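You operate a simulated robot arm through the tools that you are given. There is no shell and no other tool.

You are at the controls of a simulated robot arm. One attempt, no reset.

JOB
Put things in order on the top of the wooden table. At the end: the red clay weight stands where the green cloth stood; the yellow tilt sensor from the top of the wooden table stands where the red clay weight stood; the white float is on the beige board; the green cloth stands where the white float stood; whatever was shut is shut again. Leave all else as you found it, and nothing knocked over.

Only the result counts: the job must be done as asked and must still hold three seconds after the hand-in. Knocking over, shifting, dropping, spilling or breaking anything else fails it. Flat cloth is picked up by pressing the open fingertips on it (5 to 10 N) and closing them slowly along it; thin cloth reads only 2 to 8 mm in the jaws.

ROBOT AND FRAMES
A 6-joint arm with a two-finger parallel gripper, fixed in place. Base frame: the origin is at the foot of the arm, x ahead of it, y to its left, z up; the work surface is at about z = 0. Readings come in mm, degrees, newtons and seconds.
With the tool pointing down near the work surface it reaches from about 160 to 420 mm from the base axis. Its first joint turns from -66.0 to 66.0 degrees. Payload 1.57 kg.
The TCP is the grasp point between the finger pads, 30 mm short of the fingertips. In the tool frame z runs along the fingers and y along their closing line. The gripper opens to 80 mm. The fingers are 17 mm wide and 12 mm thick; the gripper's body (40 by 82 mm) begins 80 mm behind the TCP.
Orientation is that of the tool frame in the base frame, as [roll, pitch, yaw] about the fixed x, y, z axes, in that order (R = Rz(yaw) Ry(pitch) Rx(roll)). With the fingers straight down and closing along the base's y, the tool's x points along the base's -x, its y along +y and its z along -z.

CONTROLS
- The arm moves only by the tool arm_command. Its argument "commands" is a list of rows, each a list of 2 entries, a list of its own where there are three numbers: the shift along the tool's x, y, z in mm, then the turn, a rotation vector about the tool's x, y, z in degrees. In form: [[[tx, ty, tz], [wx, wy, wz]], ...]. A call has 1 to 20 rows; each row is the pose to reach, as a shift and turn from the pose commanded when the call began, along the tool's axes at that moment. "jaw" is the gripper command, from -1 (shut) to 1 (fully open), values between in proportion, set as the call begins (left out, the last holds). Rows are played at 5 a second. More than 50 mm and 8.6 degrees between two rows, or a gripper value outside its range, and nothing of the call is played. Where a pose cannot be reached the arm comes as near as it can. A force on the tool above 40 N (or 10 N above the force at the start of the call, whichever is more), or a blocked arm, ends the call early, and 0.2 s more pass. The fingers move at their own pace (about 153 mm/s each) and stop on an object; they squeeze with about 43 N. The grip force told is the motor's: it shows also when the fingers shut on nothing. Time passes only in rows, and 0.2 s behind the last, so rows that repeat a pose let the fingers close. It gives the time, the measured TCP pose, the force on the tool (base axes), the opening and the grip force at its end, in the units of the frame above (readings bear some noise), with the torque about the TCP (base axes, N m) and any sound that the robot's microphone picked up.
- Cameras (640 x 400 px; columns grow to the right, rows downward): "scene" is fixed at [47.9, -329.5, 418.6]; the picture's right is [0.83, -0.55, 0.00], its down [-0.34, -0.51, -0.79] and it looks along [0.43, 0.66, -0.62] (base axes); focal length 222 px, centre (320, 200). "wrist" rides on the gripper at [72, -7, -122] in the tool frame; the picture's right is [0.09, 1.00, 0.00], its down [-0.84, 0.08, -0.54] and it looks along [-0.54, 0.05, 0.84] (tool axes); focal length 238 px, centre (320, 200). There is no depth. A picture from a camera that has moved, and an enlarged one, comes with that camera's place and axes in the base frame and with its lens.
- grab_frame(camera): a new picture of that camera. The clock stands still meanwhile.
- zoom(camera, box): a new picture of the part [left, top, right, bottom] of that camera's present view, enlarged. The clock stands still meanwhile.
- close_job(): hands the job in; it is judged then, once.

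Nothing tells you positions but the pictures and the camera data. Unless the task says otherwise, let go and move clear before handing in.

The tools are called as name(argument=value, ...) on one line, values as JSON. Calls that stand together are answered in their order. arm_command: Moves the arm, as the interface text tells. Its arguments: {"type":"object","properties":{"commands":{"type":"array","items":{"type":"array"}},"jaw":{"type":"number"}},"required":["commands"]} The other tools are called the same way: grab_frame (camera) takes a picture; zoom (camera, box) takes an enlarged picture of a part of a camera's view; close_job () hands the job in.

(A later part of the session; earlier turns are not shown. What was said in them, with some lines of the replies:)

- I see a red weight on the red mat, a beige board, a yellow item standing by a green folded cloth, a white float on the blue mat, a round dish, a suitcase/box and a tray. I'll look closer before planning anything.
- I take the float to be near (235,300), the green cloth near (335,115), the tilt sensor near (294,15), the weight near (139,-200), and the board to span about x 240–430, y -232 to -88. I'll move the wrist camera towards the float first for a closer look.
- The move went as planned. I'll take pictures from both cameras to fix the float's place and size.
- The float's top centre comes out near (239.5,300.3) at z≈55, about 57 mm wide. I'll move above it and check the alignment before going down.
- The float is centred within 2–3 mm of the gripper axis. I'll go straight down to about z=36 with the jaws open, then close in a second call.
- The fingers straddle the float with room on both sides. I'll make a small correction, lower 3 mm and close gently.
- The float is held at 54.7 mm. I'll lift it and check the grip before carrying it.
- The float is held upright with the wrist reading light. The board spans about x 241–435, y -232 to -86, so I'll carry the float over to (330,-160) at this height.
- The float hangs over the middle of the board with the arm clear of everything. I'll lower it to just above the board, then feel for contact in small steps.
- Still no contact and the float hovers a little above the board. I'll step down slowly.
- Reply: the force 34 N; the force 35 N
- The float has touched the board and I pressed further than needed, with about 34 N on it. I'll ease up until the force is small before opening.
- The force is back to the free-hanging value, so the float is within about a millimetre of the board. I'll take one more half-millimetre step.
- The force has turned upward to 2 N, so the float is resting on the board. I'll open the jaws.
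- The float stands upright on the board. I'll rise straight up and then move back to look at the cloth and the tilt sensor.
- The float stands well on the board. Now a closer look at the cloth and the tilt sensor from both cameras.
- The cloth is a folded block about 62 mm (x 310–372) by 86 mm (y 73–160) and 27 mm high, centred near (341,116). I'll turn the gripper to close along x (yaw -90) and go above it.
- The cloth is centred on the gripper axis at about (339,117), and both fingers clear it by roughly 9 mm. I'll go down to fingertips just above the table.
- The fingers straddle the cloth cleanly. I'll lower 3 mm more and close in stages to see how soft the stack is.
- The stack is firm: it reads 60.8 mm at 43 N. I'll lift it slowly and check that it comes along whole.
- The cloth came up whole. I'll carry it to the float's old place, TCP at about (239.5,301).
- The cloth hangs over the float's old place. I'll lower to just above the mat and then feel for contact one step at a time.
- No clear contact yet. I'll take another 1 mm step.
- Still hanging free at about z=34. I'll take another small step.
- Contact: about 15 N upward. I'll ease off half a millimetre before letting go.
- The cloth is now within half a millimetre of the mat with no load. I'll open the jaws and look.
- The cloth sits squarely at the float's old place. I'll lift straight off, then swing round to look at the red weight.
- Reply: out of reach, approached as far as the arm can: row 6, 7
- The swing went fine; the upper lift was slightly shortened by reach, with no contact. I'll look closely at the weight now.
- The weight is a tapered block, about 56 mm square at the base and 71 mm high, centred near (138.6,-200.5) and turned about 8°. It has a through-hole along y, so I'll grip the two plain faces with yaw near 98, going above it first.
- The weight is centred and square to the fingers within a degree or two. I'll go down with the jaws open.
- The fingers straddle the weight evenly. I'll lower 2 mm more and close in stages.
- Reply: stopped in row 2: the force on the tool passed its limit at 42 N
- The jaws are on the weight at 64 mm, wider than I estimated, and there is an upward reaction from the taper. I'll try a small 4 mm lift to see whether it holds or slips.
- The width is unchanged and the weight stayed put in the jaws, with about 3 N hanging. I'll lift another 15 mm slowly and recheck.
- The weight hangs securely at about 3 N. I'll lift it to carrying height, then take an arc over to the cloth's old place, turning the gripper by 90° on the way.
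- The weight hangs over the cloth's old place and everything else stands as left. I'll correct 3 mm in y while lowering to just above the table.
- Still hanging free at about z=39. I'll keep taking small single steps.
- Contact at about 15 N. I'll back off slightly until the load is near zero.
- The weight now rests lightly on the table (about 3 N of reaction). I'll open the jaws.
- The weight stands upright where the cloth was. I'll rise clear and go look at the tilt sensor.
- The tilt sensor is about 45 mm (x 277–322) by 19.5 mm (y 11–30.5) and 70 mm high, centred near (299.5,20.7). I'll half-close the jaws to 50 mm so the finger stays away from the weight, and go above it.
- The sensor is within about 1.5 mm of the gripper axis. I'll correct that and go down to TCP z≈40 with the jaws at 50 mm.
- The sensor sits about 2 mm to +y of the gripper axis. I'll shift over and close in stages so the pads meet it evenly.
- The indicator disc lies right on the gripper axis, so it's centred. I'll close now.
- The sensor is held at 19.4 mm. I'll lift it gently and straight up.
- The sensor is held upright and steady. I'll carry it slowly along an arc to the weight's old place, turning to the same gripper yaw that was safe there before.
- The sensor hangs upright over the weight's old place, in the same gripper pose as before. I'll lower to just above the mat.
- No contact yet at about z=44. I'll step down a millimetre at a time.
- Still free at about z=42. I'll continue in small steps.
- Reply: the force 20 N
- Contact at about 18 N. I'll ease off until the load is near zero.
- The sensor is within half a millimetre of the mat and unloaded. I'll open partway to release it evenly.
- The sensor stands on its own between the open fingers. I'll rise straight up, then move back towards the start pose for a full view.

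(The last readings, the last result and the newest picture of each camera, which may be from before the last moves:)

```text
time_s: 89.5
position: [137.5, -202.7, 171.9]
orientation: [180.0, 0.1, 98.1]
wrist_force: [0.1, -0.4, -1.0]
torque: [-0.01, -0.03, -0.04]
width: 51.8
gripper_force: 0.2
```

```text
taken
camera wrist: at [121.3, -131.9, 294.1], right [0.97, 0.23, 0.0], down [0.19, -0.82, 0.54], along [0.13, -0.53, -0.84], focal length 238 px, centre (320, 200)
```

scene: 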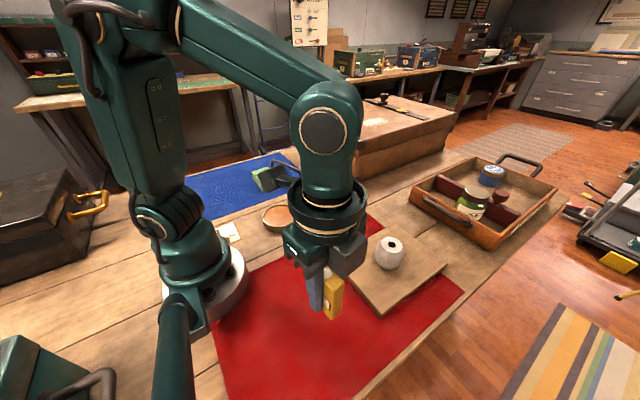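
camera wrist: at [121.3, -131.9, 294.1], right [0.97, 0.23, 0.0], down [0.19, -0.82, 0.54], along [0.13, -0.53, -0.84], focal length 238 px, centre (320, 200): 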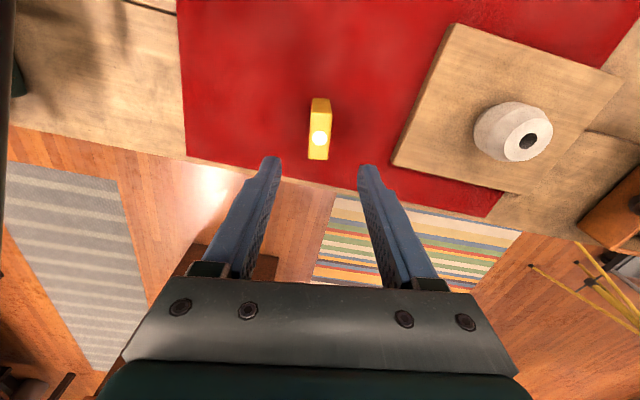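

The sensor stands clear and upright. I'll go back to about the starting pose.

arm_command(commands=[[[20, 11, -10], [0, 0, -7.5]], [[40, 22, -20], [0, 0, -15]], [[60, 33, -30], [0, 0, -22.5]], [[80, 44, -40], [0, 0, -30]], [[100, 55, -50], [0, 0, -37.5]], [[120, 66, -60], [0, 0, -45]], [[140, 77, -70], [0, 0, -52.5]], [[160, 88, -80], [0, 0, -60]], [[180, 99, -90], [0, 0, -67.5]], [[200, 110, -100], [0, 0, -75]], [[219, 121, -110], [0, 0, -82]], [[219, 121, -110], [0, 0, -82]]], jaw=1)

grab_frame(camera="wrist")

grab_frame(camera="scene")

zoom(camera="scene", box=[160, 130, 480, 380])

zoom(camera="scene", box=[240, 150, 360, 250])

zoom(camera="scene", box=[280, 280, 370, 370])

```text
time_s: 92.1
position: [226.8, 34.0, 281.8]
orientation: [-179.9, 0.0, -179.8]
wrist_force: [1.2, 0.1, 0.3]
torque: [-0.01, 0.0, -0.02]
width: 80.1
gripper_force: 0.1
```

```text
taken
camera wrist: at [154.0, 27.9, 403.8], right [-0.1, 1.0, 0.0], down [0.84, 0.08, 0.54], along [0.54, 0.05, -0.84], focal length 238 px, centre (320, 200)
```

wrist: 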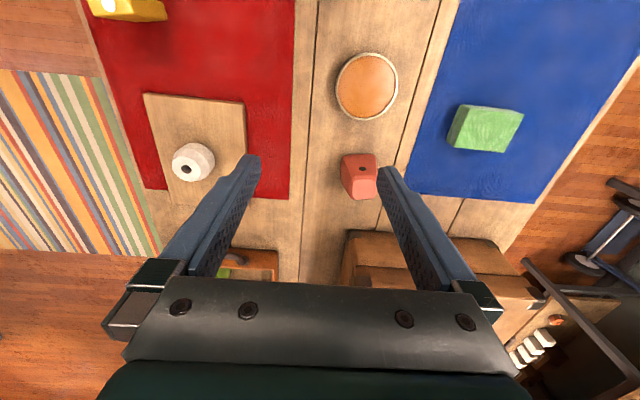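

```text
taken
```

scene: 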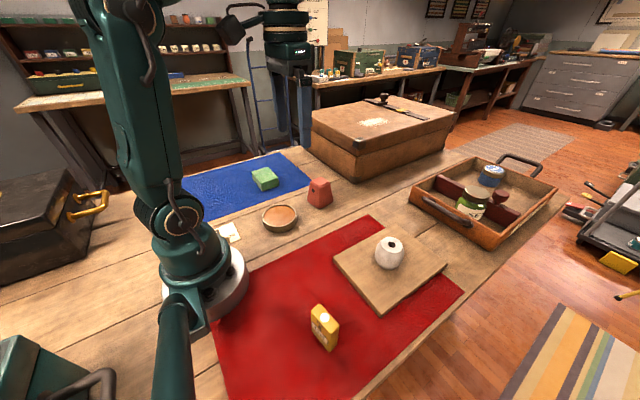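

```text
1.60 times, centred on (320, 255) of scene
camera zoom: at [47.9, -329.5, 418.6], right [0.83, -0.55, 0.0], down [-0.34, -0.51, -0.79], along [0.43, 0.66, -0.62], focal length 356 px, centre (320, 112)
```

zoom: 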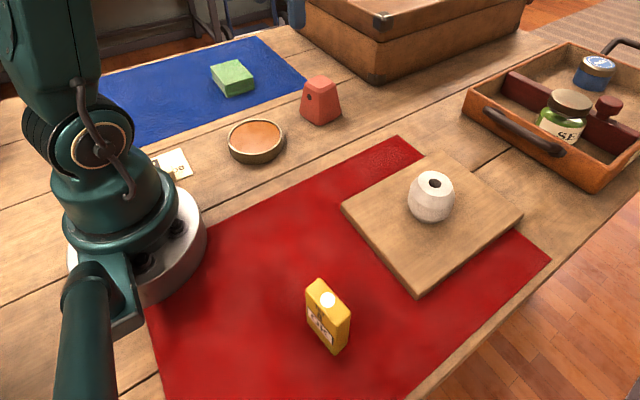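

```text
4.00 times, centred on (300, 200) of scene
camera zoom: at [47.9, -329.5, 418.6], right [0.83, -0.55, 0.0], down [-0.34, -0.51, -0.79], along [0.43, 0.66, -0.62], focal length 889 px, centre (400, 200)
```

zoom: 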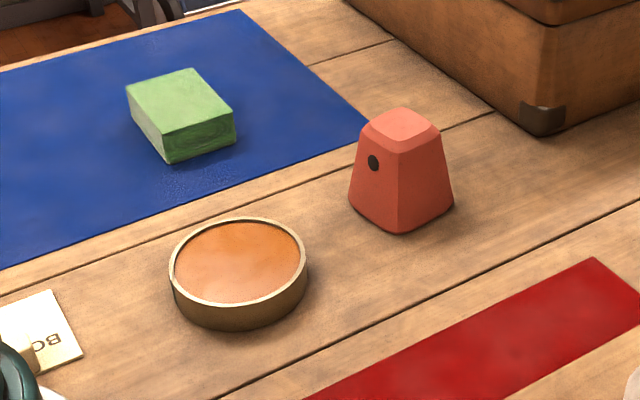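

```text
4.44 times, centred on (325, 325) of scene
camera zoom: at [47.9, -329.5, 418.6], right [0.83, -0.55, 0.0], down [-0.34, -0.51, -0.79], along [0.43, 0.66, -0.62], focal length 988 px, centre (298, -356)
```

zoom: 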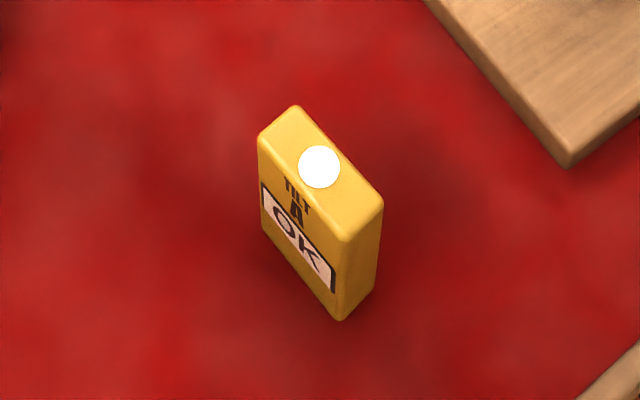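

Everything checks out: the float stands on the board, and the cloth is at about (241,298.5), within 2–3 mm of the float's old place. The weight is at about (337.5,113), 4 mm from the cloth's old centre, and the tilt sensor stands upright at about (138,-202) still showing OK. The case is still shut, the board, dish, mats and tray look unmoved, and the arm is clear, so I'm handing in.

close_job()

```text
The job is handed in.
```

I've handed the job in. In the last pictures before that, everything was in its new place and upright; I haven't seen the result of the judging.

| Item | Where it is now | Distance from target |
|---|---|---|
| White float | On the beige board, near its middle | anywhere on the board is fine |
| Green cloth | Where the float stood, about (241, 298.5) | 2–3 mm |
| Red clay weight | Where the cloth stood, about (337.5, 113) | about 4 mm |
| Yellow tilt sensor | Where the weight stood, about (138, -202), still showing "OK" | about 2 mm |

- **Turned items:** the weight and the tilt sensor each ended up turned roughly 90° and 80° from how they first faced. The job didn't mention which way they should face.
- **Extra pressure:** I pressed the float onto the board with about 34 N before easing off. Closing on the weight briefly hit the 40 N stop. I saw no harm to either in the pictures.
- **Everything else:** I never opened the case, so it is still shut. The board, dish, mats and tray look unmoved. The arm is back near its starting pose with the jaws open.
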